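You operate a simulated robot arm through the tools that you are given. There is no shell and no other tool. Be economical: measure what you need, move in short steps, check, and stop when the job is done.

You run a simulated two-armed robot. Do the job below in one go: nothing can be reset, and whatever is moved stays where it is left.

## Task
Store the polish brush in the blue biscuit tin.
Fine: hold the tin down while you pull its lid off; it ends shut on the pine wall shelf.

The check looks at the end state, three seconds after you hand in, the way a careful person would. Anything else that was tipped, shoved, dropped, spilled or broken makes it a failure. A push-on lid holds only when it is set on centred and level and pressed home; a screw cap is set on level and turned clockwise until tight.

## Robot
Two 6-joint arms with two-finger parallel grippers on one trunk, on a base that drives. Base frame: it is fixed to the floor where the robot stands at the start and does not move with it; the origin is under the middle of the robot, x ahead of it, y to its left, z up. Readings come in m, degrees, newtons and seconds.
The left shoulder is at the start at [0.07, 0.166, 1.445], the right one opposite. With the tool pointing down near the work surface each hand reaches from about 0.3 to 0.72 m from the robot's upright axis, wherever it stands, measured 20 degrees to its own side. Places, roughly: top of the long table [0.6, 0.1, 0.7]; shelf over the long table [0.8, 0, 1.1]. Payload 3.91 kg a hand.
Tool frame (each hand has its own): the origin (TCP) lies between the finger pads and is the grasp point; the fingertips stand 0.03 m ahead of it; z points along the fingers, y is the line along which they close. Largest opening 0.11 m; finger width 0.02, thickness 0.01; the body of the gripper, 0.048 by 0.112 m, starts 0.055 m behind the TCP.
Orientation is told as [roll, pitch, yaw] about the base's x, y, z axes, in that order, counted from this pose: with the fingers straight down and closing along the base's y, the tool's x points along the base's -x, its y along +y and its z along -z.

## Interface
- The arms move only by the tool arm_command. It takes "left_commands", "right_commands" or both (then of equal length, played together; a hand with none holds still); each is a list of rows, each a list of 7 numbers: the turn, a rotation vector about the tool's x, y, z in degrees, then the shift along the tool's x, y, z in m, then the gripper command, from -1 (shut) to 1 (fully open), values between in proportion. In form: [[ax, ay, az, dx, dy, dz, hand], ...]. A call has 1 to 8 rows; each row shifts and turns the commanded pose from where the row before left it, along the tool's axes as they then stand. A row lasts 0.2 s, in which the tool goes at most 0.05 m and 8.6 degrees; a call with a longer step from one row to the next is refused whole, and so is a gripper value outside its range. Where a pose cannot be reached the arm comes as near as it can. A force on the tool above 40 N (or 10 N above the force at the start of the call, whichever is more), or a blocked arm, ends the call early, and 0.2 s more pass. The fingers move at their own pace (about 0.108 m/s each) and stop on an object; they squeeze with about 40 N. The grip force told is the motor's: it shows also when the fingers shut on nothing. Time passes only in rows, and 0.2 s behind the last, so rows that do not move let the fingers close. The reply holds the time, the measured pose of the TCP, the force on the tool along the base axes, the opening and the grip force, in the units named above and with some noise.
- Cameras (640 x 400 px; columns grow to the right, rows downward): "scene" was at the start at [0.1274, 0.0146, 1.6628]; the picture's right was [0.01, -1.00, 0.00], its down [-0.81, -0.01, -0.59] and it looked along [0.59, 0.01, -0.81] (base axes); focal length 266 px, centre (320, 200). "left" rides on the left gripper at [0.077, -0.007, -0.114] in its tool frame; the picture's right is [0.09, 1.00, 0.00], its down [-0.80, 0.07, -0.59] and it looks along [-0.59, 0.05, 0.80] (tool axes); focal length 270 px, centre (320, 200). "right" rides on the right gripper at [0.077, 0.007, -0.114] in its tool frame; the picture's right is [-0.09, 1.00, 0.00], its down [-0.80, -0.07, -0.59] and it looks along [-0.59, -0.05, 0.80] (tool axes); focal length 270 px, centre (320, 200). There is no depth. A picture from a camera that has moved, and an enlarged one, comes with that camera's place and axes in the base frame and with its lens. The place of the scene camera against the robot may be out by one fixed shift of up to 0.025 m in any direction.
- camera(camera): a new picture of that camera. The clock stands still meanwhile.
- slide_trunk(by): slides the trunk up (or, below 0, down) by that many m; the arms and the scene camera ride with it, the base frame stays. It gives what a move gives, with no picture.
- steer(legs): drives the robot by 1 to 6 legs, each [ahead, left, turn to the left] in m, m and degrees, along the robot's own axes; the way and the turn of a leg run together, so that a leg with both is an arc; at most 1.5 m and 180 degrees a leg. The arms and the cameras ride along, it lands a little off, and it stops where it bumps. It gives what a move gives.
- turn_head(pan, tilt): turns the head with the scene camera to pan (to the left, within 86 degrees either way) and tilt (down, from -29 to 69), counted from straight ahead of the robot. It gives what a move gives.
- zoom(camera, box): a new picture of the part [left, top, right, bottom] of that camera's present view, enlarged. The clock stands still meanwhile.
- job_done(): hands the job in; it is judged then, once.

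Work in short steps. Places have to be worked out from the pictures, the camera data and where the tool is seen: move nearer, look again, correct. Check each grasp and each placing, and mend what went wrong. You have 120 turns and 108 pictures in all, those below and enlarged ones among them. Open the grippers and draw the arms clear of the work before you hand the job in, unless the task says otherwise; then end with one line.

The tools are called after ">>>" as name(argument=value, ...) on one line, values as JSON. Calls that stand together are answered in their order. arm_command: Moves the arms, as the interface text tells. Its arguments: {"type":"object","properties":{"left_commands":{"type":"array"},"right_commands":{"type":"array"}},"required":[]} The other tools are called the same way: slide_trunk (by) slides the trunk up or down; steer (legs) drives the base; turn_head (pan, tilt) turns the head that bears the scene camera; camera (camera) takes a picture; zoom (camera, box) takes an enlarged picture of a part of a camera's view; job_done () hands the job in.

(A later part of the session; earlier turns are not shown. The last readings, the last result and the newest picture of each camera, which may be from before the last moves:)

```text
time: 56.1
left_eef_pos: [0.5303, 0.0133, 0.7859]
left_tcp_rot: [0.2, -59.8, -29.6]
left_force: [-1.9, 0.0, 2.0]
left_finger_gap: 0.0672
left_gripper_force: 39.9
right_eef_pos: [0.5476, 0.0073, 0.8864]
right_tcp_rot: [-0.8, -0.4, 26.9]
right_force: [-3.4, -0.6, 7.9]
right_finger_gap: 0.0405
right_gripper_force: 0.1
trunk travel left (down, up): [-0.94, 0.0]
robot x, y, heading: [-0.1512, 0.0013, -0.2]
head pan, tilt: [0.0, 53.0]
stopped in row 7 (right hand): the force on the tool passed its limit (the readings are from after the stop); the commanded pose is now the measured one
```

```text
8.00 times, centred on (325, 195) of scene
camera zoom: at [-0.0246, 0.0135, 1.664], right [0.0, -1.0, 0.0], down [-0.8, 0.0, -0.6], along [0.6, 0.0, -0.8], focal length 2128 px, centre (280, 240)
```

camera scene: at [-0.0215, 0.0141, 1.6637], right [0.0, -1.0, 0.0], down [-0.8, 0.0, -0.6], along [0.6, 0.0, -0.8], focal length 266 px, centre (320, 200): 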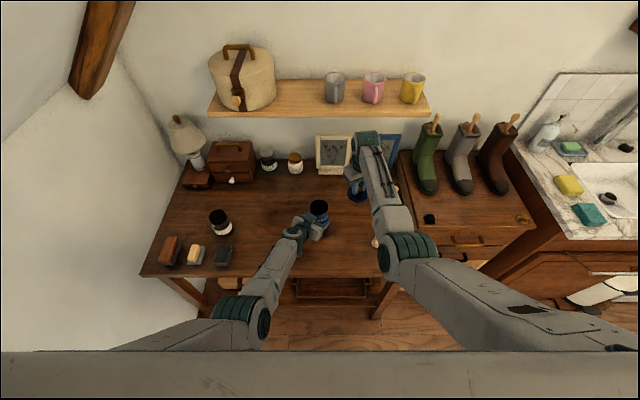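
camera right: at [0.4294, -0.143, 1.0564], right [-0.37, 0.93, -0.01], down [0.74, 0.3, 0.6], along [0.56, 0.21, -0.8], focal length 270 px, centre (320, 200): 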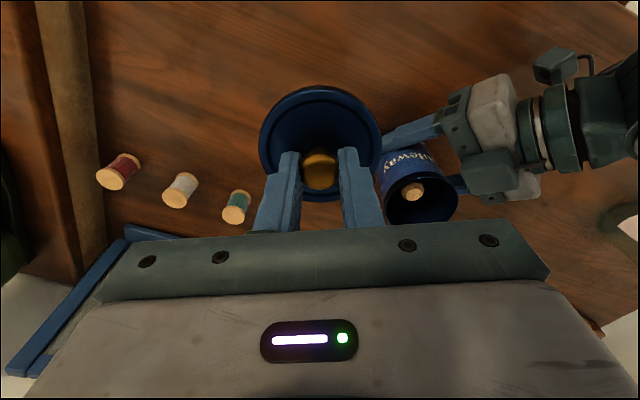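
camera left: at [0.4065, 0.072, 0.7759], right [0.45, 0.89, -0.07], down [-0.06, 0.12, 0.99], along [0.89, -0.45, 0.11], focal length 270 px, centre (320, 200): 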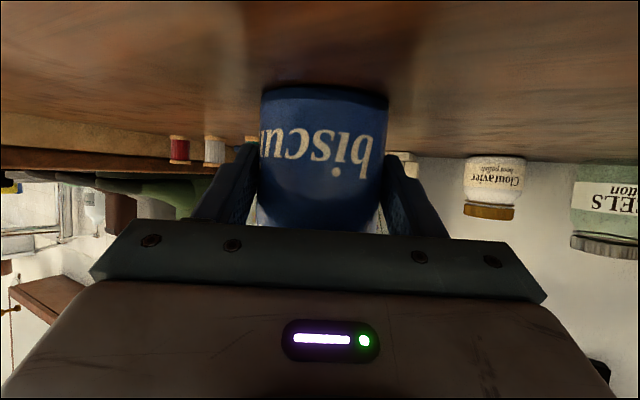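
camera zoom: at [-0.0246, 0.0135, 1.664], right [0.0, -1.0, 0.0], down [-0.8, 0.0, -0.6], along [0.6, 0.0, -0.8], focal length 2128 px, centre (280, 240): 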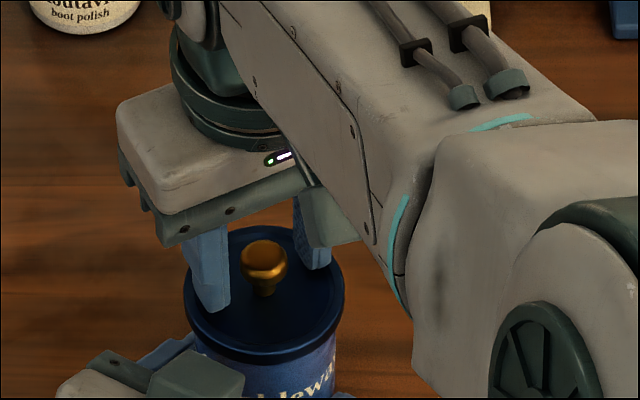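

Fingertip contact is at z=0.8864, exactly the original seated height, so the lid is home. I raise the right hand and move it away to the right.

>>> arm_command(right_commands=[[0, 0, 0, 0, 0, -0.03, -0.27], [0, 0, 0, 0, 0, -0.04, -0.27], [0, 0, 0, 0.0225, -0.0446, 0, -0.27], [0, 0, 0, 0.0225, -0.0446, 0, -0.27], [0, 0, 0, 0.0225, -0.0446, 0, -0.27], [0, 0, 0, 0.0225, -0.0446, 0, -0.27], [0, 0, 0, 0.0225, -0.0446, 0, -0.27], [0, 0, 0, 0, 0, 0, -0.27]])

>>> camera(camera="scene")

>>> zoom(camera="scene", box=[280, 160, 364, 220])

>>> camera(camera="right")

```text
time: 57.9
left_eef_pos: [0.5313, 0.0119, 0.7832]
left_tcp_rot: [0.1, -59.7, -29.4]
left_force: [0.0, -1.3, 0.8]
left_finger_gap: 0.0669
left_gripper_force: 39.8
right_eef_pos: [0.5473, -0.2412, 0.9561]
right_tcp_rot: [-0.7, -0.3, 26.9]
right_force: [-0.3, 0.8, -0.8]
right_finger_gap: 0.0403
right_gripper_force: 0.1
trunk travel left (down, up): [-0.94, 0.0]
robot x, y, heading: [-0.1531, -0.0016, -0.2]
head pan, tilt: [0.0, 53.0]
```

```text
39 pictures are left
camera scene: at [-0.0218, 0.0144, 1.6638], right [0.0, -1.0, 0.0], down [-0.8, 0.0, -0.6], along [0.6, 0.0, -0.8], focal length 266 px, centre (320, 200)
```

scene: 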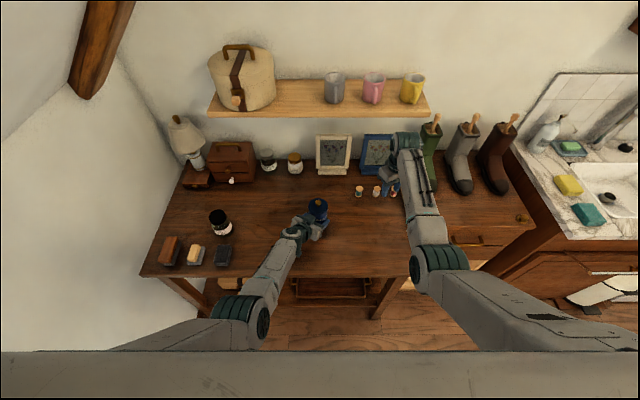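

```text
6.67 times, centred on (322, 190) of scene
camera zoom: at [-0.0218, 0.0144, 1.6638], right [0.0, -1.0, 0.0], down [-0.8, 0.0, -0.6], along [0.6, 0.0, -0.8], focal length 1773 px, centre (307, 267)
```

zoom: 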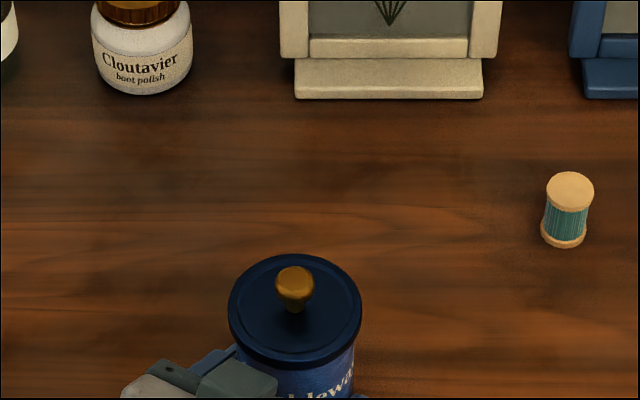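

```text
37 pictures are left
camera right: at [0.4757, -0.2694, 1.0705], right [-0.37, 0.93, -0.01], down [0.74, 0.3, 0.6], along [0.56, 0.21, -0.8], focal length 270 px, centre (320, 200)
```

right: 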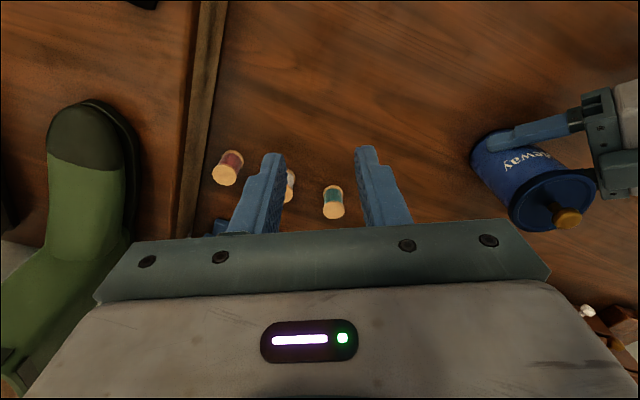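

A side view of the tin is visible in the right camera. I zoom to check the lid seam, then lift the tin.

>>> zoom(camera="right", box=[460, 110, 620, 240])

>>> arm_command(left_commands=[[0, 0, 0, -0.0087, 0, -0.005, -1], [0, 0, 0, -0.026, 0, -0.015, -1], [0, 0, 0, -0.035, 0, -0.02, -1], [0, 0, 0, -0.035, 0, -0.02, -1], [0, 0, 0, 0, 0, 0, -1]])

>>> camera(camera="left")

```text
3.08 times, centred on (540, 175) of right
camera zoom: at [0.4757, -0.2694, 1.0705], right [-0.37, 0.93, -0.01], down [0.74, 0.3, 0.6], along [0.56, 0.21, -0.8], focal length 832 px, centre (-357, 277)
```

zoom: 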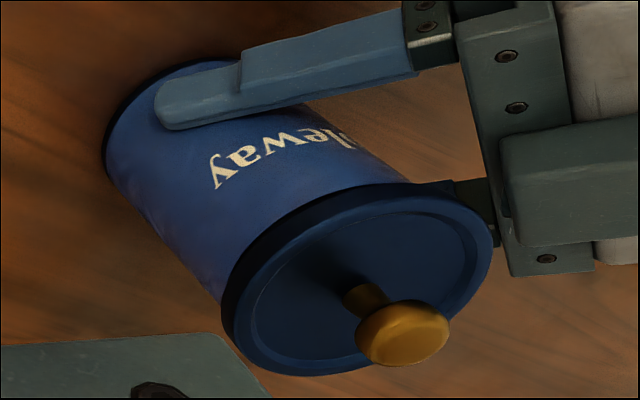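

```text
time: 59.1
left_eef_pos: [0.5363, 0.0262, 0.9028]
left_tcp_rot: [2.3, -59.2, -31.0]
left_force: [-0.8, -0.1, -3.0]
left_finger_gap: 0.067
left_gripper_force: 39.4
right_eef_pos: [0.5486, -0.243, 0.9569]
right_tcp_rot: [-0.7, -0.2, 26.9]
right_force: [-0.1, 0.7, 0.8]
right_finger_gap: 0.0402
right_gripper_force: 0.1
trunk travel left (down, up): [-0.94, 0.0]
robot x, y, heading: [-0.1531, -0.0002, -0.2]
head pan, tilt: [0.0, 53.0]
```

```text
35 pictures are left
camera left: at [0.4107, 0.0869, 0.8942], right [0.44, 0.89, -0.06], down [-0.06, 0.09, 0.99], along [0.89, -0.44, 0.1], focal length 270 px, centre (320, 200)
```

left: 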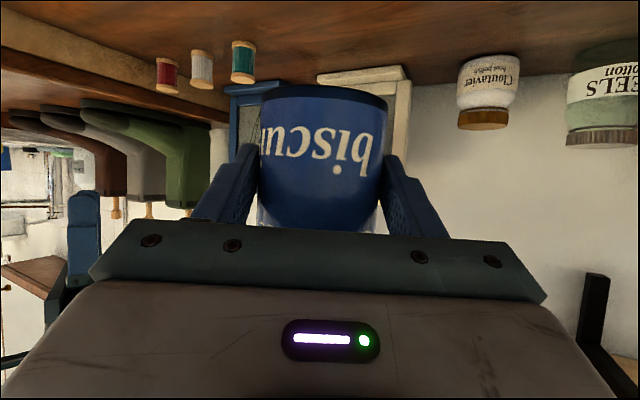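

The lid is seated neatly with an even seam. I move the tin outward in y, where the left arm has more room, and yaw back toward 0.

>>> arm_command(left_commands=[[0, 0, 0, 0.01, 0.0346, -0.0173, -1], [0, 0, 0, 0.01, 0.0346, -0.0173, -1], [-6.5, 0, -3.75, 0, 0, 0, -1], [-6.5, 0, -3.75, 0, 0, 0, -1], [-6.5, 0, -3.75, 0, 0, 0, -1], [-6.5, 0, -3.75, 0, 0, 0, -1], [0, 0, 0, 0, 0, 0, -1]])

>>> camera(camera="scene")

```text
time: 60.7
left_eef_pos: [0.531, 0.1128, 0.8974]
left_tcp_rot: [4.1, -59.6, -2.5]
left_force: [0.7, -0.3, -2.4]
left_finger_gap: 0.0671
left_gripper_force: 40.1
right_eef_pos: [0.5489, -0.2414, 0.9554]
right_tcp_rot: [-0.7, -0.3, 26.9]
right_force: [-0.7, -0.5, -0.2]
right_finger_gap: 0.0401
right_gripper_force: 0.0
trunk travel left (down, up): [-0.94, 0.0]
robot x, y, heading: [-0.1512, -0.0021, -0.1]
head pan, tilt: [0.0, 53.0]
```

```text
34 pictures are left
camera scene: at [-0.0213, 0.0132, 1.6637], right [0.0, -1.0, 0.0], down [-0.8, 0.0, -0.6], along [0.6, 0.0, -0.8], focal length 266 px, centre (320, 200)
```

scene: 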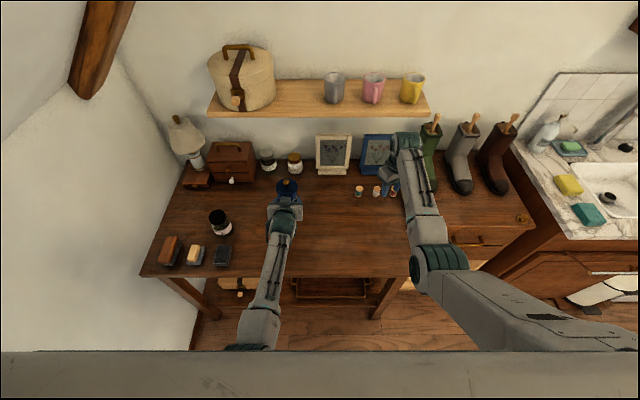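

The wrist is near an inner limit, giving 4 degrees of roll. Moving forward and up should relieve it.

>>> arm_command(left_commands=[[0, 0, 0, -0.041, 0, -0.009, -1], [0, 0, 0, -0.041, 0, -0.009, -1], [0, 0, 0, -0.041, 0, -0.009, -1], [0, 0, 0, -0.041, 0, -0.009, -1], [0, 0, 0, -0.041, 0, -0.009, -1], [0, 0, 0, -0.041, 0, -0.009, -1], [0, 0, 0, 0, 0, 0, -1]])

>>> camera(camera="left")

>>> camera(camera="scene")

```text
time: 62.3
left_eef_pos: [0.6144, 0.1362, 1.1383]
left_tcp_rot: [8.4, -59.8, -4.6]
left_force: [0.2, -0.1, -2.1]
left_finger_gap: 0.0668
left_gripper_force: 39.6
right_eef_pos: [0.549, -0.2431, 0.9557]
right_tcp_rot: [-0.6, -0.3, 26.8]
right_force: [-0.1, -0.2, 0.3]
right_finger_gap: 0.0403
right_gripper_force: 0.0
trunk travel left (down, up): [-0.94, 0.0]
robot x, y, heading: [-0.1506, 0.0034, -0.3]
head pan, tilt: [0.0, 53.0]
```

```text
33 pictures are left
camera left: at [0.4756, 0.124, 1.1276], right [-0.09, 1.0, 0.0], down [-0.11, -0.01, 0.99], along [0.99, 0.09, 0.11], focal length 270 px, centre (320, 200)
```

left: 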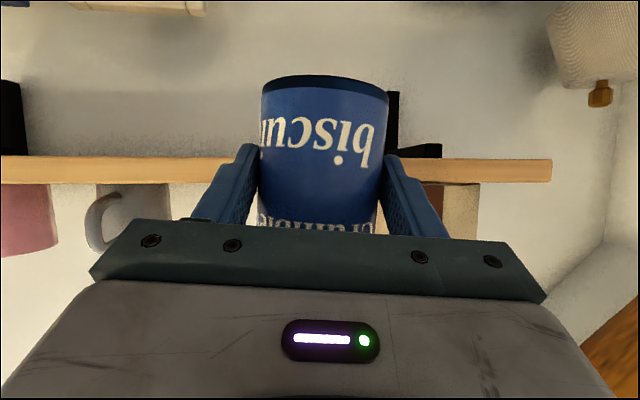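

```text
32 pictures are left
camera scene: at [-0.0215, 0.0128, 1.6637], right [0.0, -1.0, 0.0], down [-0.8, 0.0, -0.6], along [0.6, 0.0, -0.8], focal length 266 px, centre (320, 200)
```

scene: 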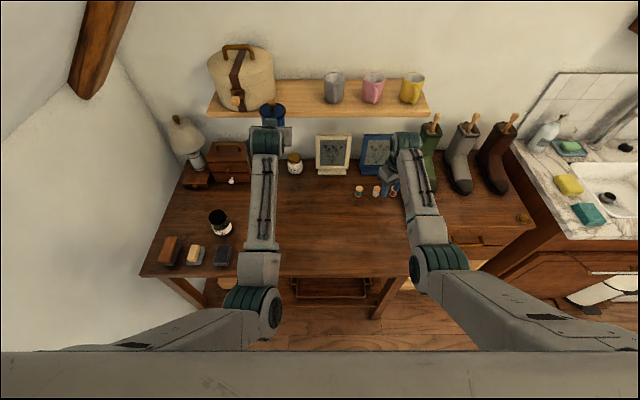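

The tin is rolled about 4 degrees. I try to correct it with a small counter-rotation about the tool axis to see whether the wrist accepts it.

>>> arm_command(left_commands=[[0, 0, -4, 0, 0, 0, -1], [0, 0, 0, 0, 0, 0, -1], [0, 0, 0, 0, 0, 0, -1]])

```text
time: 63.1
left_eef_pos: [0.615, 0.1356, 1.1398]
left_tcp_rot: [1.2, -60.2, 3.5]
left_force: [-1.4, 0.1, -2.9]
left_finger_gap: 0.0669
left_gripper_force: 40.2
right_eef_pos: [0.5487, -0.2422, 0.954]
right_tcp_rot: [-0.7, -0.3, 26.8]
right_force: [-0.4, 0.1, 0.0]
right_finger_gap: 0.0403
right_gripper_force: 0.1
trunk travel left (down, up): [-0.94, 0.0]
robot x, y, heading: [-0.1496, -0.0016, -0.1]
head pan, tilt: [0.0, 53.0]
```

That worked: the roll is about 1 degree now. From the views the shelf front is at x of about 0.71 to 0.735, top z of about 1.141, and the free slot is centred near y=0.07. I raise the tin, move it to y of about 0.07, and pull the right arm back for the drive.

>>> arm_command(left_commands=[[0, 0, -0.7, -0.0219, -0.022, -0.0126, -1], [0, 0, 0, -0.0219, -0.022, -0.0126, -1], [0, 0, 0, -0.0219, -0.022, -0.0126, -1], [0, 0, 0, 0, 0, 0, -1]], right_commands=[[0, 0, 0, 0.04, 0.009, 0, -0.27], [0, 0, 0, 0.04, 0.009, 0, -0.27], [0, 0, 0, 0.04, 0.009, 0, -0.27], [0, 0, 0, 0, 0, 0, -0.27]])

>>> camera(camera="left")

>>> zoom(camera="scene", box=[190, 40, 450, 200])

```text
time: 64.1
left_eef_pos: [0.6384, 0.1117, 1.2086]
left_tcp_rot: [0.2, -60.0, 5.5]
left_force: [1.3, 1.1, -2.4]
left_finger_gap: 0.0666
left_gripper_force: 40.2
left hand out of reach, approached as far as the arm can: row 2, 3
right_eef_pos: [0.4302, -0.2727, 0.9561]
right_tcp_rot: [-0.7, -0.3, 26.8]
right_force: [-0.9, -1.0, -0.6]
right_finger_gap: 0.0402
right_gripper_force: 0.0
trunk travel left (down, up): [-0.94, 0.0]
robot x, y, heading: [-0.1515, -0.0001, 0.2]
head pan, tilt: [0.0, 53.0]
```

```text
31 pictures are left
camera left: at [0.5011, 0.0905, 1.1995], right [-0.14, 0.99, -0.07], down [-0.12, 0.06, 0.99], along [0.98, 0.15, 0.11], focal length 270 px, centre (320, 200)
```

left: 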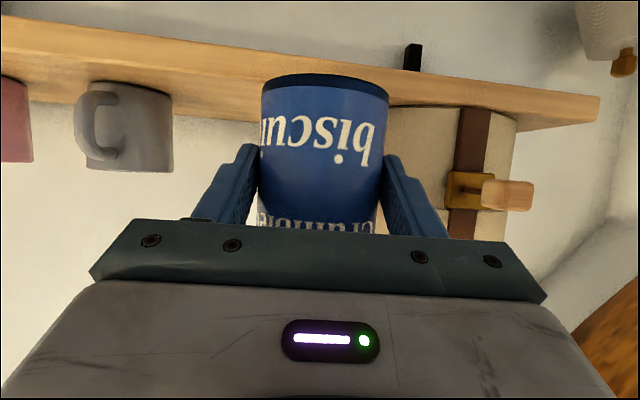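

```text
2.46 times, centred on (320, 120) of scene
camera zoom: at [-0.0208, 0.0138, 1.6637], right [0.0, -1.0, 0.0], down [-0.8, 0.0, -0.6], along [0.6, 0.0, -0.8], focal length 655 px, centre (320, 397)
```

zoom: 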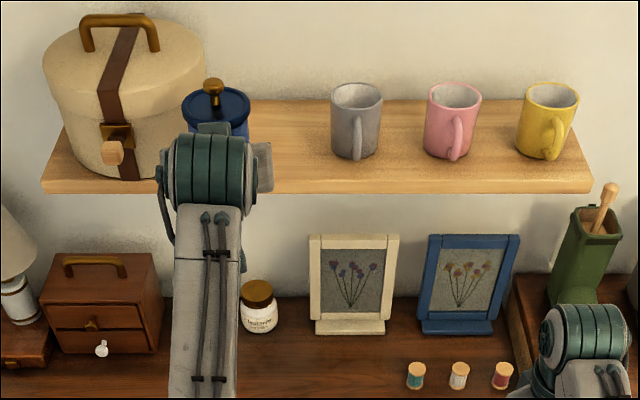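

The tin is level again. The true slot is roughly y from -0.022 (mug) to 0.152 (box), centre about 0.065, with tin-bottom clearance above the shelf about 20 mm. I strafe the base right 0.045 and go forward 0.06 first, then look.

>>> steer(legs=[[0, -0.045, 0], [0.06, 0, 0]])

>>> camera(camera="left")

>>> zoom(camera="scene", box=[190, 40, 450, 200])

```text
time: 65.5
left_eef_pos: [0.6893, 0.0686, 1.2203]
left_tcp_rot: [-0.6, -60.8, 6.1]
left_force: [-1.5, 1.0, -1.1]
left_finger_gap: 0.0667
left_gripper_force: 40.2
right_eef_pos: [0.4828, -0.3142, 0.9632]
right_tcp_rot: [-1.0, -0.8, 27.0]
right_force: [-0.5, 0.5, -0.1]
right_finger_gap: 0.0401
right_gripper_force: 0.1
trunk travel left (down, up): [-0.94, 0.0]
robot x, y, heading: [-0.0869, -0.0466, -0.2]
head pan, tilt: [0.0, 53.0]
```

```text
29 pictures are left
camera left: at [0.5523, 0.0475, 1.2087], right [-0.14, 0.99, -0.08], down [-0.13, 0.06, 0.99], along [0.98, 0.15, 0.12], focal length 270 px, centre (320, 200)
```

left: 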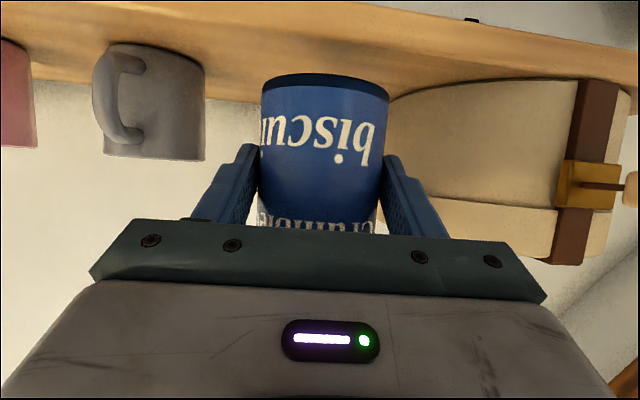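

```text
2.46 times, centred on (320, 120) of scene
camera zoom: at [0.0257, -0.0267, 1.6649], right [0.0, -1.0, 0.0], down [-0.79, 0.0, -0.61], along [0.61, 0.0, -0.79], focal length 655 px, centre (320, 397)
```

zoom: 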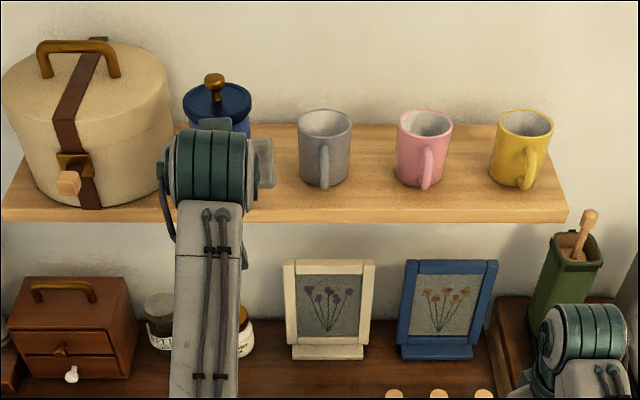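

The tin lines up with the slot (axis y about 0.07; mug edge -0.02, box edge about 0.15), and clearance above the shelf is good. I drive forward 0.085 back to roughly the starting x.

>>> steer(legs=[[0.085, 0, 0]])

>>> camera(camera="left")

>>> camera(camera="scene")

>>> zoom(camera="scene", box=[190, 40, 350, 140])

```text
time: 66.6
left_eef_pos: [0.7775, 0.0664, 1.2182]
left_tcp_rot: [0.2, -60.7, 5.5]
left_force: [-1.0, 0.1, -1.8]
left_finger_gap: 0.0667
left_gripper_force: 40.2
right_eef_pos: [0.5691, -0.3173, 0.9585]
right_tcp_rot: [-0.8, -0.6, 26.8]
right_force: [-0.4, -0.7, -0.1]
right_finger_gap: 0.0404
right_gripper_force: 0.2
trunk travel left (down, up): [-0.94, 0.0]
robot x, y, heading: [-0.0058, -0.0474, -0.1]
head pan, tilt: [0.0, 53.0]
```

```text
27 pictures are left
camera left: at [0.6403, 0.0451, 1.2074], right [-0.14, 0.99, -0.07], down [-0.13, 0.06, 0.99], along [0.98, 0.15, 0.12], focal length 270 px, centre (320, 200)
```

left: 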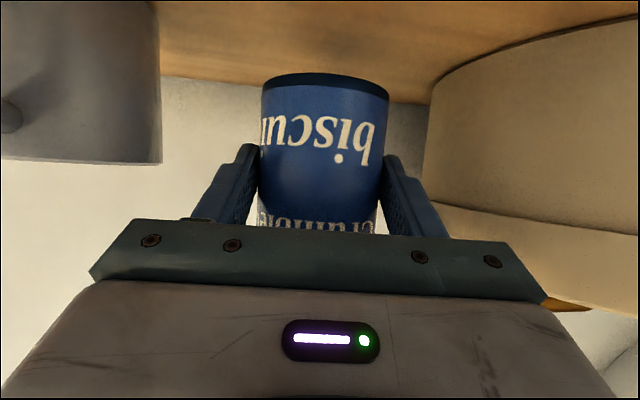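

```text
26 pictures are left
camera scene: at [0.1142, -0.0323, 1.6645], right [0.0, -1.0, 0.0], down [-0.8, 0.0, -0.61], along [0.61, 0.0, -0.8], focal length 266 px, centre (320, 200)
```

scene: 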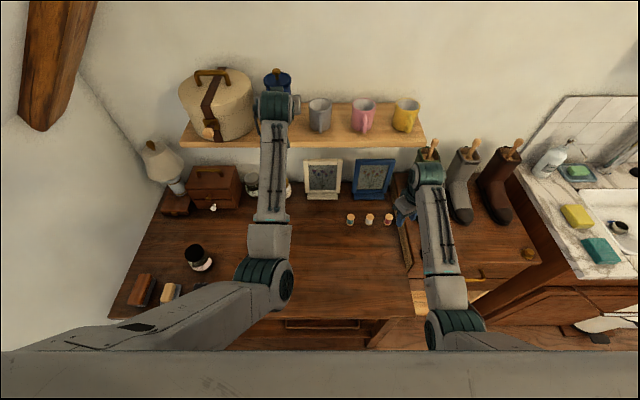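

```text
4.00 times, centred on (270, 90) of scene
camera zoom: at [0.1142, -0.0323, 1.6645], right [0.0, -1.0, 0.0], down [-0.8, 0.0, -0.61], along [0.61, 0.0, -0.8], focal length 1064 px, centre (520, 640)
```

zoom: 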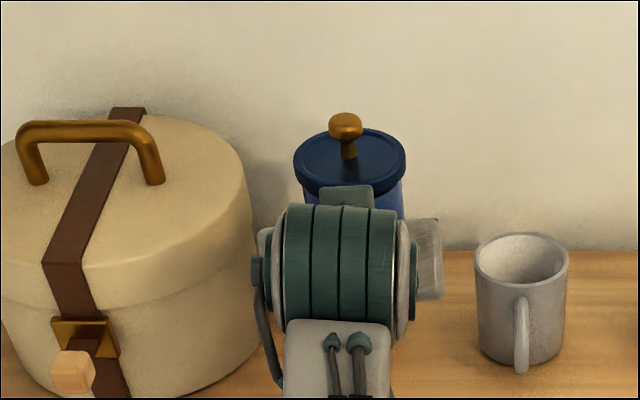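

It is well placed in the slot. I level the pitch by 0.8 degrees and lower 25 mm, then continue in small steps until contact.

>>> arm_command(left_commands=[[0, 0.8, 0, 0.0087, 0, 0.005, -1], [0, 0, 0, 0.0087, 0, 0.005, -1], [0, 0, 0, 0.0043, 0, 0.0025, -1], [0, 0, 0, 0, 0, 0, -1]])

>>> camera(camera="left")

```text
time: 67.6
left_eef_pos: [0.7844, 0.0679, 1.1918]
left_tcp_rot: [0.2, -59.9, 5.5]
left_force: [2.6, 0.4, 5.1]
left_finger_gap: 0.0671
left_gripper_force: 40.0
right_eef_pos: [0.5738, -0.3176, 0.9565]
right_tcp_rot: [-0.7, -0.3, 26.8]
right_force: [-0.6, -0.8, 0.0]
right_finger_gap: 0.0402
right_gripper_force: 0.0
trunk travel left (down, up): [-0.94, 0.0]
robot x, y, heading: [-0.0039, -0.0429, 0.1]
head pan, tilt: [0.0, 53.0]
```

```text
24 pictures are left
camera left: at [0.6464, 0.0466, 1.1818], right [-0.14, 0.99, -0.07], down [-0.12, 0.06, 0.99], along [0.98, 0.15, 0.11], focal length 270 px, centre (320, 200)
```

left: 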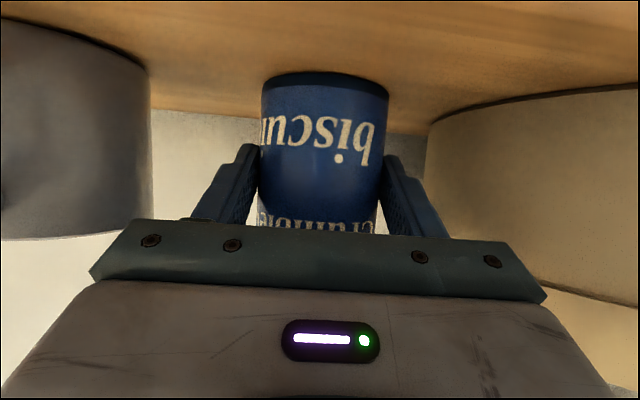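

The force rose by about 7 N, so contact is just starting (tin bottom about 1.146). I continue in 1.5 mm steps.

>>> arm_command(left_commands=[[0, 0, 0, 0.0013, 0, 0.00075, -1], [0, 0, 0, 0.0013, 0, 0.00075, -1], [0, 0, 0, 0.0013, 0, 0.00075, -1], [0, 0, 0, 0, 0, 0, -1]])

>>> zoom(camera="left", box=[220, 50, 430, 180])

```text
time: 68.6
left_eef_pos: [0.7833, 0.0663, 1.1885]
left_tcp_rot: [0.3, -60.0, 5.5]
left_force: [3.0, 0.3, 13.6]
left_finger_gap: 0.0668
left_gripper_force: 40.5
right_eef_pos: [0.5717, -0.3174, 0.9563]
right_tcp_rot: [-0.6, -0.4, 26.8]
right_force: [0.1, -0.5, 0.2]
right_finger_gap: 0.0402
right_gripper_force: 0.1
trunk travel left (down, up): [-0.94, 0.0]
robot x, y, heading: [-0.0069, -0.0418, 0.0]
head pan, tilt: [0.0, 53.0]
```

```text
3.05 times, centred on (325, 115) of left
camera zoom: at [0.6457, 0.0461, 1.1795], right [-0.14, 0.99, -0.07], down [-0.12, 0.06, 0.99], along [0.98, 0.15, 0.11], focal length 824 px, centre (305, 459)
```

zoom: 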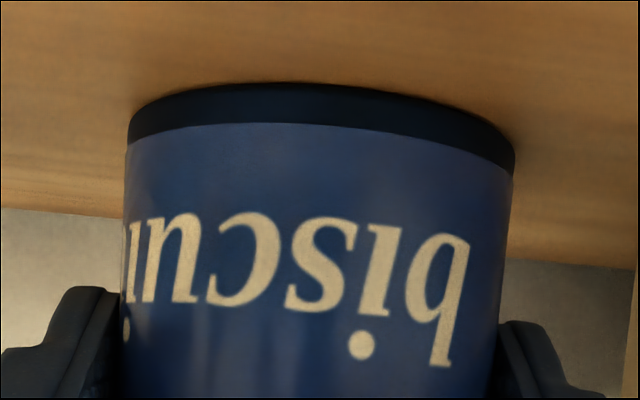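

The tin is resting on the shelf (about 14 N). I open the fingers moderately and look before withdrawing.

>>> arm_command(left_commands=[[0, 0, 0, -0.0009, 0, -0.0005, -1], [0, 0, 0, 0, 0, 0, 0.2], [0, 0, 0, 0, 0, 0, 0.3], [0, 0, 0, 0, 0, 0, 0.45], [0, 0, 0, 0, 0, 0, 0.45]])

>>> camera(camera="left")

```text
time: 69.8
left_eef_pos: [0.7844, 0.0668, 1.185]
left_tcp_rot: [0.5, -59.6, 5.4]
left_force: [0.0, -0.3, 1.1]
left_finger_gap: 0.0796
left_gripper_force: 0.1
right_eef_pos: [0.5731, -0.3167, 0.955]
right_tcp_rot: [-0.8, -0.3, 26.8]
right_force: [0.2, 0.4, -0.4]
right_finger_gap: 0.0402
right_gripper_force: 0.1
trunk travel left (down, up): [-0.94, 0.0]
robot x, y, heading: [-0.0063, -0.0474, -0.1]
head pan, tilt: [0.0, 53.0]
```

```text
22 pictures are left
camera left: at [0.6465, 0.0468, 1.1766], right [-0.14, 0.99, -0.07], down [-0.11, 0.06, 0.99], along [0.98, 0.15, 0.1], focal length 270 px, centre (320, 200)
```

left: 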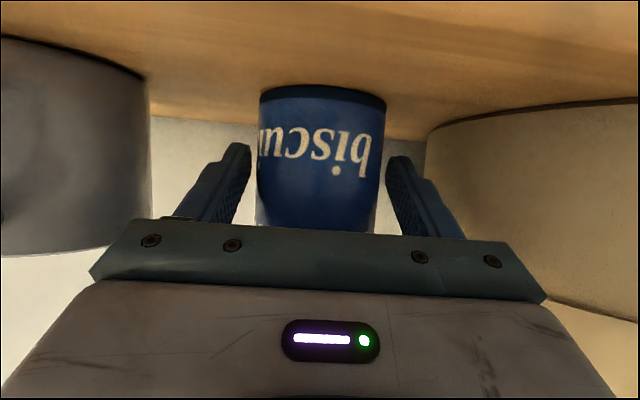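

The fingers are clear on both sides and the tin stands. I withdraw straight back.

>>> arm_command(left_commands=[[0, 0, 0, 0.009, 0, -0.0165, 0.45], [0, 0, 0, 0.0145, 0, -0.026, 0.45], [0, 0, 0, 0.0145, 0, -0.026, 0.45], [0, 0, 0, 0.0145, 0, -0.026, 0.45], [0, 0, 0, 0, 0, 0, 0.45]])

>>> camera(camera="left")

>>> camera(camera="scene")

```text
time: 70.7
left_eef_pos: [0.7422, 0.1169, 1.288]
left_tcp_rot: [11.6, -69.6, -2.2]
left_force: [0.3, -0.5, 0.6]
left_finger_gap: 0.0797
left_gripper_force: 0.0
left hand out of reach, approached as far as the arm can: row 3, 4
right_eef_pos: [0.5725, -0.3168, 0.9556]
right_tcp_rot: [-0.8, -0.3, 26.8]
right_force: [-0.3, 0.4, -0.1]
right_finger_gap: 0.0401
right_gripper_force: 0.1
trunk travel left (down, up): [-0.94, 0.0]
robot x, y, heading: [-0.004, -0.0504, 0.1]
head pan, tilt: [0.0, 53.0]
stopped in row 4 (left hand): the arm was blocked; the commanded pose is now the measured one
```

```text
21 pictures are left
camera left: at [0.6101, 0.0922, 1.2549], right [-0.18, 0.98, -0.01], down [-0.28, -0.04, 0.96], along [0.94, 0.18, 0.28], focal length 270 px, centre (320, 200)
```

left: 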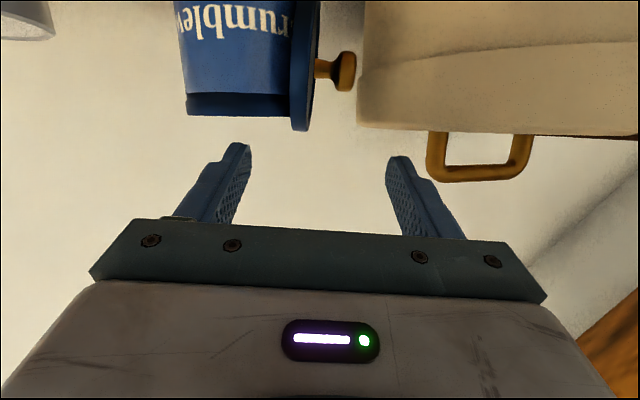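

```text
20 pictures are left
camera scene: at [0.1219, -0.031, 1.6638], right [0.0, -1.0, 0.0], down [-0.8, 0.0, -0.6], along [0.6, 0.0, -0.8], focal length 266 px, centre (320, 200)
```

scene: 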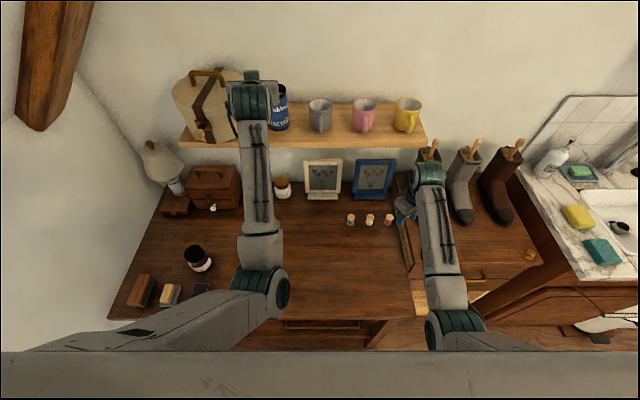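

The arm hit its inner limit and swung up and left, tipping the tin onto its side; the lid appears still on. I back the whole base straight off to clear the hand safely, then assess.

>>> steer(legs=[[-0.15, 0, 0]])

>>> camera(camera="left")

>>> zoom(camera="scene", box=[170, 40, 450, 200])

```text
time: 72.1
left_eef_pos: [0.5952, 0.1159, 1.2853]
left_tcp_rot: [11.6, -69.4, -2.1]
left_force: [0.0, -0.1, 0.4]
left_finger_gap: 0.08
left_gripper_force: 0.0
right_eef_pos: [0.4242, -0.318, 0.9535]
right_tcp_rot: [-0.6, -0.3, 26.7]
right_force: [0.3, 0.4, -0.2]
right_finger_gap: 0.04
right_gripper_force: 0.1
trunk travel left (down, up): [-0.94, 0.0]
robot x, y, heading: [-0.1544, -0.0442, -0.2]
head pan, tilt: [0.0, 53.0]
```

```text
19 pictures are left
camera left: at [0.4628, 0.091, 1.2519], right [-0.18, 0.98, -0.01], down [-0.28, -0.04, 0.96], along [0.94, 0.18, 0.28], focal length 270 px, centre (320, 200)
```

left: 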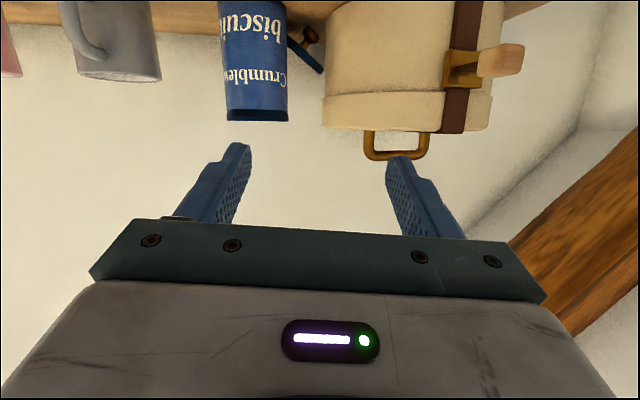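

```text
2.29 times, centred on (310, 120) of scene
camera zoom: at [-0.024, -0.0315, 1.6634], right [0.0, -1.0, 0.0], down [-0.8, 0.0, -0.6], along [0.6, 0.0, -0.8], focal length 608 px, centre (343, 383)
```

zoom: 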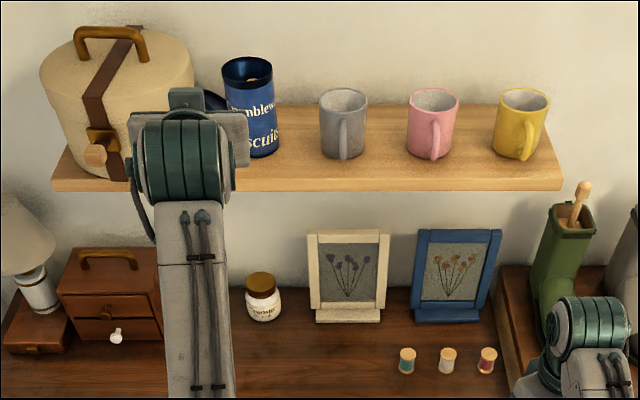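

The tin is upright with the brush in it, but the lid got knocked off and lies tilted between tin and box. I must redo the lid, and I have few pictures left. I move the left hand down and back to unblock the view, then take one zoom.

>>> arm_command(left_commands=[[0, 0, 0, 0.037, 0.02, -0.004, 0.45], [0, 0, 0, 0.037, 0.02, -0.004, 0.45], [0, 0, 0, 0.037, 0.02, -0.004, 0.45], [0, 0, 0, 0.037, 0.02, -0.004, 0.45], [0, 0, 0, 0.037, 0.02, -0.004, 0.45], [0, 0, 0, 0.037, 0.02, -0.004, 0.45]])

>>> zoom(camera="scene", box=[180, 50, 340, 150])

```text
time: 73.5
left_eef_pos: [0.4738, 0.2347, 1.0958]
left_tcp_rot: [11.4, -69.5, -2.1]
left_force: [0.5, 0.0, 0.0]
left_finger_gap: 0.0798
left_gripper_force: 0.0
right_eef_pos: [0.4206, -0.3169, 0.9566]
right_tcp_rot: [-0.8, -0.3, 26.8]
right_force: [0.2, 0.2, -1.2]
right_finger_gap: 0.0401
right_gripper_force: 0.0
trunk travel left (down, up): [-0.94, 0.0]
robot x, y, heading: [-0.1561, -0.0456, 0.0]
head pan, tilt: [0.0, 53.0]
```

```text
4.00 times, centred on (260, 100) of scene
camera zoom: at [-0.0299, -0.0298, 1.664], right [0.0, -1.0, 0.0], down [-0.8, 0.0, -0.6], along [0.6, 0.0, -0.8], focal length 1064 px, centre (560, 600)
```

zoom: 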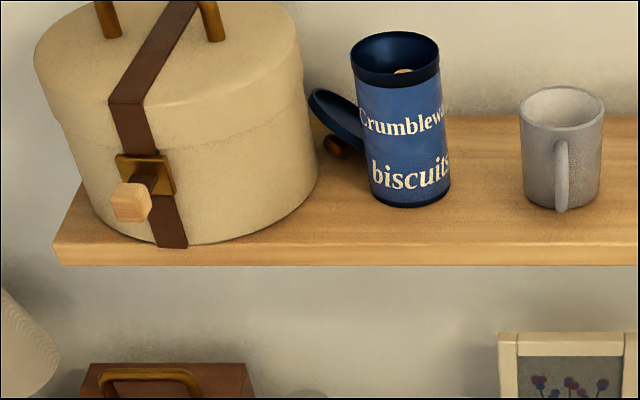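

The tin axis is about (0.794, 0.071), with the lid upside-down and tilted behind-left of it. Plan: take the tin back to the table using base drives for the retreat, then fetch and flip the lid. First I strafe the base right 0.10 so the left arm has room, and reorient the left hand.

>>> arm_command(right_commands=[[0, 0, 0, 0.036, 0.018, 0, -0.27], [0, 0, 0, 0.036, 0.018, 0, -0.27], [0, 0, 0, 0, 0, 0, -0.27]], left_commands=[[4.8, 4.75, 0, 0, 0, 0, 0.6], [4.8, 4.75, 0, 0, 0, 0, 0.6], [0, 0, 0, 0, 0, 0, 0.6]])

>>> steer(legs=[[0, -0.1, 0]])

```text
time: 74.3
left_eef_pos: [0.4764, 0.2324, 1.0952]
left_tcp_rot: [0.1, -59.9, -0.1]
left_force: [0.2, -0.1, 0.3]
left_finger_gap: 0.0881
left_gripper_force: 0.1
right_eef_pos: [0.3433, -0.3189, 0.9549]
right_tcp_rot: [-0.6, -0.3, 26.8]
right_force: [-0.2, -0.3, 0.9]
right_finger_gap: 0.0402
right_gripper_force: 0.1
trunk travel left (down, up): [-0.94, 0.0]
robot x, y, heading: [-0.1599, -0.0431, -0.6]
head pan, tilt: [0.0, 53.0]
```

```text
time: 75.5
left_eef_pos: [0.4731, 0.1375, 1.0945]
left_tcp_rot: [-0.3, -60.0, 0.2]
left_force: [-0.5, 0.8, 0.0]
left_finger_gap: 0.0879
left_gripper_force: 0.1
right_eef_pos: [0.3415, -0.4135, 0.955]
right_tcp_rot: [-0.9, -0.3, 26.8]
right_force: [-0.8, 0.5, 0.5]
right_finger_gap: 0.0402
right_gripper_force: 0.1
trunk travel left (down, up): [-0.94, 0.0]
robot x, y, heading: [-0.1547, -0.1412, -0.1]
head pan, tilt: [0.0, 53.0]
```

The orientation is exact now. I move the left hand to the approach line in front of the tin at the grip height.

>>> arm_command(left_commands=[[0, 0, 0, -0.0306, -0.0133, 0.0163, 0.6], [0, 0, 0, -0.0306, -0.0133, 0.0163, 0.6], [0, 0, 0, -0.0306, -0.0133, 0.0163, 0.6], [0, 0, 0, -0.0306, -0.0133, 0.0163, 0.6], [0, 0, 0, -0.0306, -0.0133, 0.0163, 0.6], [0, 0, 0, 0, 0, 0, 0.6]])

>>> camera(camera="left")

```text
time: 76.8
left_eef_pos: [0.6205, 0.0688, 1.1875]
left_tcp_rot: [0.2, -60.1, -0.1]
left_force: [0.1, -0.3, 0.0]
left_finger_gap: 0.0881
left_gripper_force: 0.1
right_eef_pos: [0.3426, -0.4169, 0.956]
right_tcp_rot: [-0.6, -0.3, 26.8]
right_force: [0.2, 0.2, -0.1]
right_finger_gap: 0.0401
right_gripper_force: 0.0
trunk travel left (down, up): [-0.94, 0.0]
robot x, y, heading: [-0.1545, -0.1444, -0.3]
head pan, tilt: [0.0, 53.0]
```

```text
16 pictures are left
camera left: at [0.4822, 0.0618, 1.1782], right [-0.04, 1.0, -0.08], down [-0.11, 0.07, 0.99], along [0.99, 0.05, 0.11], focal length 270 px, centre (320, 200)
```

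left: 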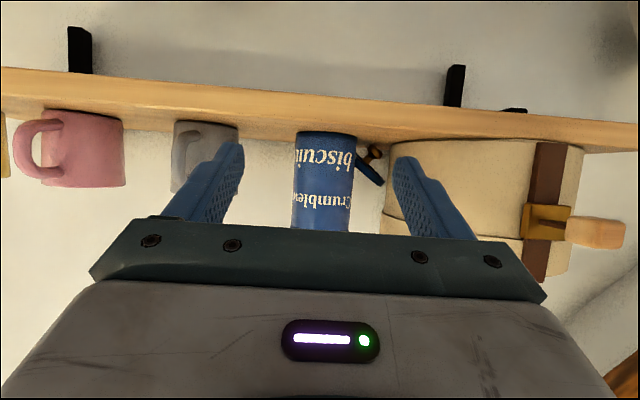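

The tin is about 6 mm to tool +y, with its axis at x of about 0.785. I shift y by 5 mm, set the gap to 82 mm, and drive forward 0.10.

>>> arm_command(left_commands=[[0, 0, 0, 0, 0.005, 0, 0.5], [0, 0, 0, 0, 0, 0, 0.5]])

>>> steer(legs=[[0.1, 0, 0]])

>>> camera(camera="left")

```text
time: 77.5
left_eef_pos: [0.6219, 0.0735, 1.1873]
left_tcp_rot: [0.0, -60.0, 0.0]
left_force: [-0.4, -0.4, -0.6]
left_finger_gap: 0.0822
left_gripper_force: 0.2
right_eef_pos: [0.3414, -0.4167, 0.9554]
right_tcp_rot: [-0.6, -0.3, 26.8]
right_force: [-0.1, -0.3, -0.1]
right_finger_gap: 0.04
right_gripper_force: 0.0
trunk travel left (down, up): [-0.94, 0.0]
robot x, y, heading: [-0.1547, -0.1459, -0.1]
head pan, tilt: [0.0, 53.0]
```

```text
time: 78.6
left_eef_pos: [0.7164, 0.0735, 1.1895]
left_tcp_rot: [0.0, -60.3, -0.1]
left_force: [-0.4, -1.0, 0.2]
left_finger_gap: 0.0824
left_gripper_force: 0.0
right_eef_pos: [0.4395, -0.4191, 0.957]
right_tcp_rot: [-0.8, -0.5, 26.7]
right_force: [0.4, -0.4, -0.4]
right_finger_gap: 0.0401
right_gripper_force: 0.1
trunk travel left (down, up): [-0.94, 0.0]
robot x, y, heading: [-0.0592, -0.1449, 0.0]
head pan, tilt: [0.0, 53.0]
```

```text
15 pictures are left
camera left: at [0.578, 0.0659, 1.18], right [-0.04, 1.0, -0.08], down [-0.12, 0.07, 0.99], along [0.99, 0.05, 0.11], focal length 270 px, centre (320, 200)
```

left: 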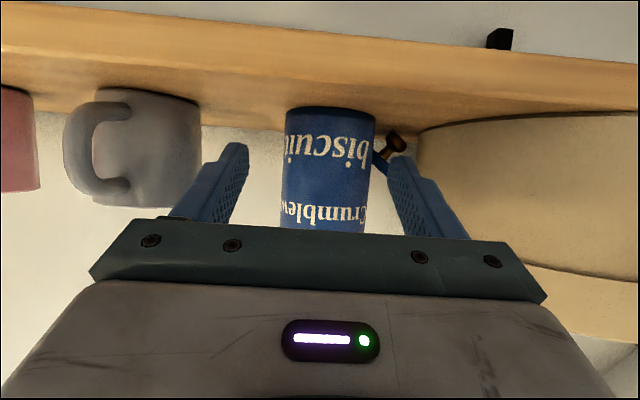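

The tin is 7 mm further to +y. I shift 6 mm and drive the last 0.053.

>>> arm_command(left_commands=[[0, 0, 0, 0.001, 0.006, 0.0006, 0.5], [0, 0, 0, 0, 0, 0, 0.5]])

>>> steer(legs=[[0.053, 0, 0]])

```text
time: 79.2
left_eef_pos: [0.7175, 0.0776, 1.1862]
left_tcp_rot: [-0.1, -60.1, -0.1]
left_force: [0.3, -0.2, 0.2]
left_finger_gap: 0.0825
left_gripper_force: 0.1
right_eef_pos: [0.4393, -0.4176, 0.9556]
right_tcp_rot: [-0.7, -0.4, 26.7]
right_force: [-0.5, -0.6, 0.2]
right_finger_gap: 0.04
right_gripper_force: 0.0
trunk travel left (down, up): [-0.94, 0.0]
robot x, y, heading: [-0.058, -0.144, -0.2]
head pan, tilt: [0.0, 53.0]
```

```text
time: 80.1
left_eef_pos: [0.764, 0.0785, 1.1912]
left_tcp_rot: [0.0, -60.4, -0.2]
left_force: [-0.5, 0.3, 0.6]
left_finger_gap: 0.0824
left_gripper_force: 0.1
right_eef_pos: [0.4865, -0.417, 0.9585]
right_tcp_rot: [-0.7, -0.6, 26.7]
right_force: [-0.9, -0.1, -0.2]
right_finger_gap: 0.0404
right_gripper_force: 0.1
trunk travel left (down, up): [-0.94, 0.0]
robot x, y, heading: [-0.0077, -0.1459, -0.1]
head pan, tilt: [0.0, 53.0]
```

There was no contact. I push forward 8 mm more and close.

>>> arm_command(left_commands=[[0, 0, 0, -0.003, 0, 0.0075, 0.5], [0, 0, 0, 0, 0, 0, 0.5], [0, 0, 0, 0, 0, 0, -1], [0, 0, 0, 0, 0, 0, -1], [0, 0, 0, 0, 0, 0, -1]])

>>> camera(camera="left")

```text
time: 81.3
left_eef_pos: [0.7807, 0.0775, 1.186]
left_tcp_rot: [0.1, -60.0, -0.1]
left_force: [1.7, 0.4, 4.9]
left_finger_gap: 0.0656
left_gripper_force: 40.3
right_eef_pos: [0.492, -0.4183, 0.9552]
right_tcp_rot: [-0.6, -0.3, 26.7]
right_force: [0.1, 0.4, 0.3]
right_finger_gap: 0.0404
right_gripper_force: 0.2
trunk travel left (down, up): [-0.94, 0.0]
robot x, y, heading: [-0.0086, -0.146, -0.4]
head pan, tilt: [0.0, 53.0]
```

```text
14 pictures are left
camera left: at [0.6415, 0.0713, 1.1762], right [-0.04, 1.0, -0.08], down [-0.12, 0.07, 0.99], along [0.99, 0.05, 0.11], focal length 270 px, centre (320, 200)
```

left: 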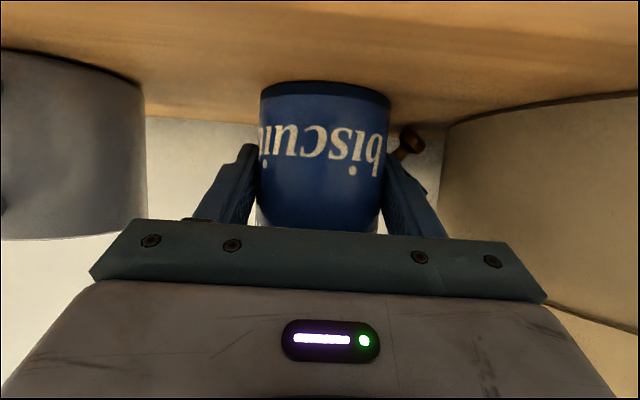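

The tin is gripped. I lift 25 mm and drive straight back 0.2.

>>> arm_command(left_commands=[[0, 0, 0, -0.0043, 0, -0.0025, -1], [0, 0, 0, -0.0087, 0, -0.005, -1], [0, 0, 0, -0.0087, 0, -0.005, -1], [0, 0, 0, 0, 0, 0, -1]])

>>> steer(legs=[[-0.2, 0, 0]])

>>> zoom(camera="scene", box=[160, 30, 400, 180])

```text
time: 82.3
left_eef_pos: [0.781, 0.078, 1.2091]
left_tcp_rot: [0.0, -59.9, -0.1]
left_force: [0.4, -0.2, -1.8]
left_finger_gap: 0.0657
left_gripper_force: 39.6
right_eef_pos: [0.4921, -0.4176, 0.9558]
right_tcp_rot: [-0.6, -0.2, 26.7]
right_force: [-0.3, 0.2, -1.0]
right_finger_gap: 0.0402
right_gripper_force: 0.0
trunk travel left (down, up): [-0.94, 0.0]
robot x, y, heading: [-0.0063, -0.1469, -0.1]
head pan, tilt: [0.0, 53.0]
```

```text
time: 83.9
left_eef_pos: [0.5865, 0.0803, 1.2073]
left_tcp_rot: [-0.1, -59.9, 0.1]
left_force: [-0.2, -0.9, -1.8]
left_finger_gap: 0.0658
left_gripper_force: 40.2
right_eef_pos: [0.2976, -0.4154, 0.9523]
right_tcp_rot: [-0.5, -0.1, 26.8]
right_force: [-0.7, -0.5, -0.3]
right_finger_gap: 0.0405
right_gripper_force: 0.1
trunk travel left (down, up): [-0.94, 0.0]
robot x, y, heading: [-0.2035, -0.1427, -0.1]
head pan, tilt: [0.0, 53.0]
```

```text
2.67 times, centred on (280, 105) of scene
camera zoom: at [-0.0689, -0.1303, 1.6632], right [0.0, -1.0, 0.0], down [-0.8, 0.0, -0.6], along [0.6, 0.0, -0.8], focal length 709 px, centre (427, 453)
```

zoom: 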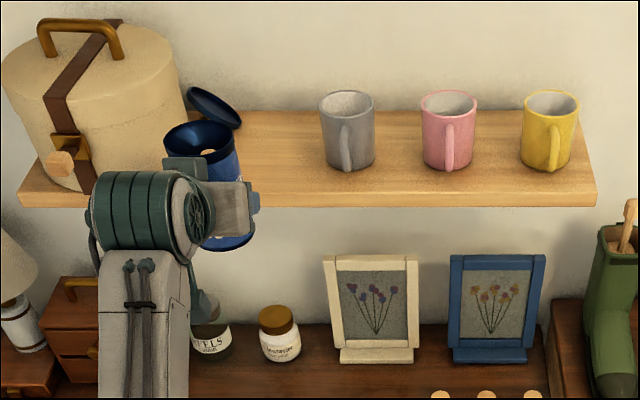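

The lid stays put on the shelf, upside down and reachable. I lower the tin toward the table.

>>> arm_command(left_commands=[[0, 0, 0, 0.0455, 0, 0.0198, -1], [0, 0, 0, 0.0455, 0, 0.0198, -1], [0, 0, 0, 0.0455, 0, 0.0198, -1], [0, 0, 0, 0.0455, 0, 0.0198, -1], [0, 0, 0, 0.0455, 0, 0.0198, -1], [0, 0, 0, 0.0455, 0, 0.0198, -1], [0, 0, 0, 0.0455, 0, 0.0198, -1], [0, 0, 0, 0.0455, 0, 0.0198, -1]])

```text
time: 85.7
left_eef_pos: [0.5405, 0.0799, 0.815]
left_tcp_rot: [0.0, -59.9, 0.1]
left_force: [0.0, -0.6, -2.2]
left_finger_gap: 0.0652
left_gripper_force: 39.8
right_eef_pos: [0.2972, -0.4161, 0.9535]
right_tcp_rot: [-0.6, -0.1, 26.8]
right_force: [-0.2, -0.8, 0.8]
right_finger_gap: 0.0403
right_gripper_force: 0.1
trunk travel left (down, up): [-0.94, 0.0]
robot x, y, heading: [-0.2044, -0.1445, 0.1]
head pan, tilt: [0.0, 53.0]
```

About 30 mm to go. I lower in decreasing steps to contact.

>>> arm_command(left_commands=[[0, 0, 0, 0.013, 0, 0.0075, -1], [0, 0, 0, 0.0078, 0, 0.0045, -1], [0, 0, 0, 0.0026, 0, 0.0015, -1], [0, 0, 0, 0.0017, 0, 0.001, -1], [0, 0, 0, 0.0017, 0, 0.001, -1], [0, 0, 0, 0.0017, 0, 0.001, -1], [0, 0, 0, 0, 0, 0, -1]])

```text
time: 87.3
left_eef_pos: [0.5368, 0.0802, 0.7946]
left_tcp_rot: [0.2, -59.6, 0.0]
left_force: [0.2, 0.1, -2.3]
left_finger_gap: 0.0656
left_gripper_force: 39.8
left hand out of reach, approached as far as the arm can: row 2, 3, 6
right_eef_pos: [0.2963, -0.4156, 0.9547]
right_tcp_rot: [-0.6, -0.3, 26.8]
right_force: [0.5, 0.3, 0.0]
right_finger_gap: 0.0404
right_gripper_force: 0.1
trunk travel left (down, up): [-0.94, 0.0]
robot x, y, heading: [-0.1999, -0.1439, -0.2]
head pan, tilt: [0.0, 53.0]
```

It is at the outer reach limit. I pull back 40 mm and continue down.

>>> arm_command(left_commands=[[0, 0, 0, 0.01, 0, -0.0173, -1], [0, 0, 0, 0.01, 0, -0.0173, -1], [0, 0, 0, 0.0026, 0, 0.0015, -1], [0, 0, 0, 0.0017, 0, 0.001, -1], [0, 0, 0, 0.0017, 0, 0.001, -1], [0, 0, 0, 0, 0, 0, -1]])

```text
time: 88.7
left_eef_pos: [0.5075, 0.081, 0.7873]
left_tcp_rot: [-0.1, -59.9, -0.1]
left_force: [0.1, -0.2, -1.9]
left_finger_gap: 0.0655
left_gripper_force: 40.3
left hand out of reach, approached as far as the arm can: row 1
right_eef_pos: [0.297, -0.4157, 0.9545]
right_tcp_rot: [-0.7, -0.3, 26.8]
right_force: [-0.6, -0.4, 0.5]
right_finger_gap: 0.0402
right_gripper_force: 0.1
trunk travel left (down, up): [-0.94, 0.0]
robot x, y, heading: [-0.2038, -0.1453, 0.2]
head pan, tilt: [0.0, 53.0]
```

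Nearly there; I take a few more 1.5 mm steps.

>>> arm_command(left_commands=[[0, 0, 0, 0.0013, 0, 0.00075, -1], [0, 0, 0, 0.0013, 0, 0.00075, -1], [0, 0, 0, 0.0013, 0, 0.00075, -1], [0, 0, 0, 0.0013, 0, 0.00075, -1], [0, 0, 0, 0, 0, 0, -1]])

```text
time: 89.9
left_eef_pos: [0.5064, 0.0822, 0.7849]
left_tcp_rot: [0.0, -60.3, 0.0]
left_force: [2.1, 2.4, 19.5]
left_finger_gap: 0.0654
left_gripper_force: 39.6
right_eef_pos: [0.2948, -0.4174, 0.9564]
right_tcp_rot: [-0.7, -0.5, 26.8]
right_force: [1.1, 0.3, -0.2]
right_finger_gap: 0.0401
right_gripper_force: 0.1
trunk travel left (down, up): [-0.94, 0.0]
robot x, y, heading: [-0.2007, -0.1428, 0.1]
head pan, tilt: [0.0, 53.0]
```

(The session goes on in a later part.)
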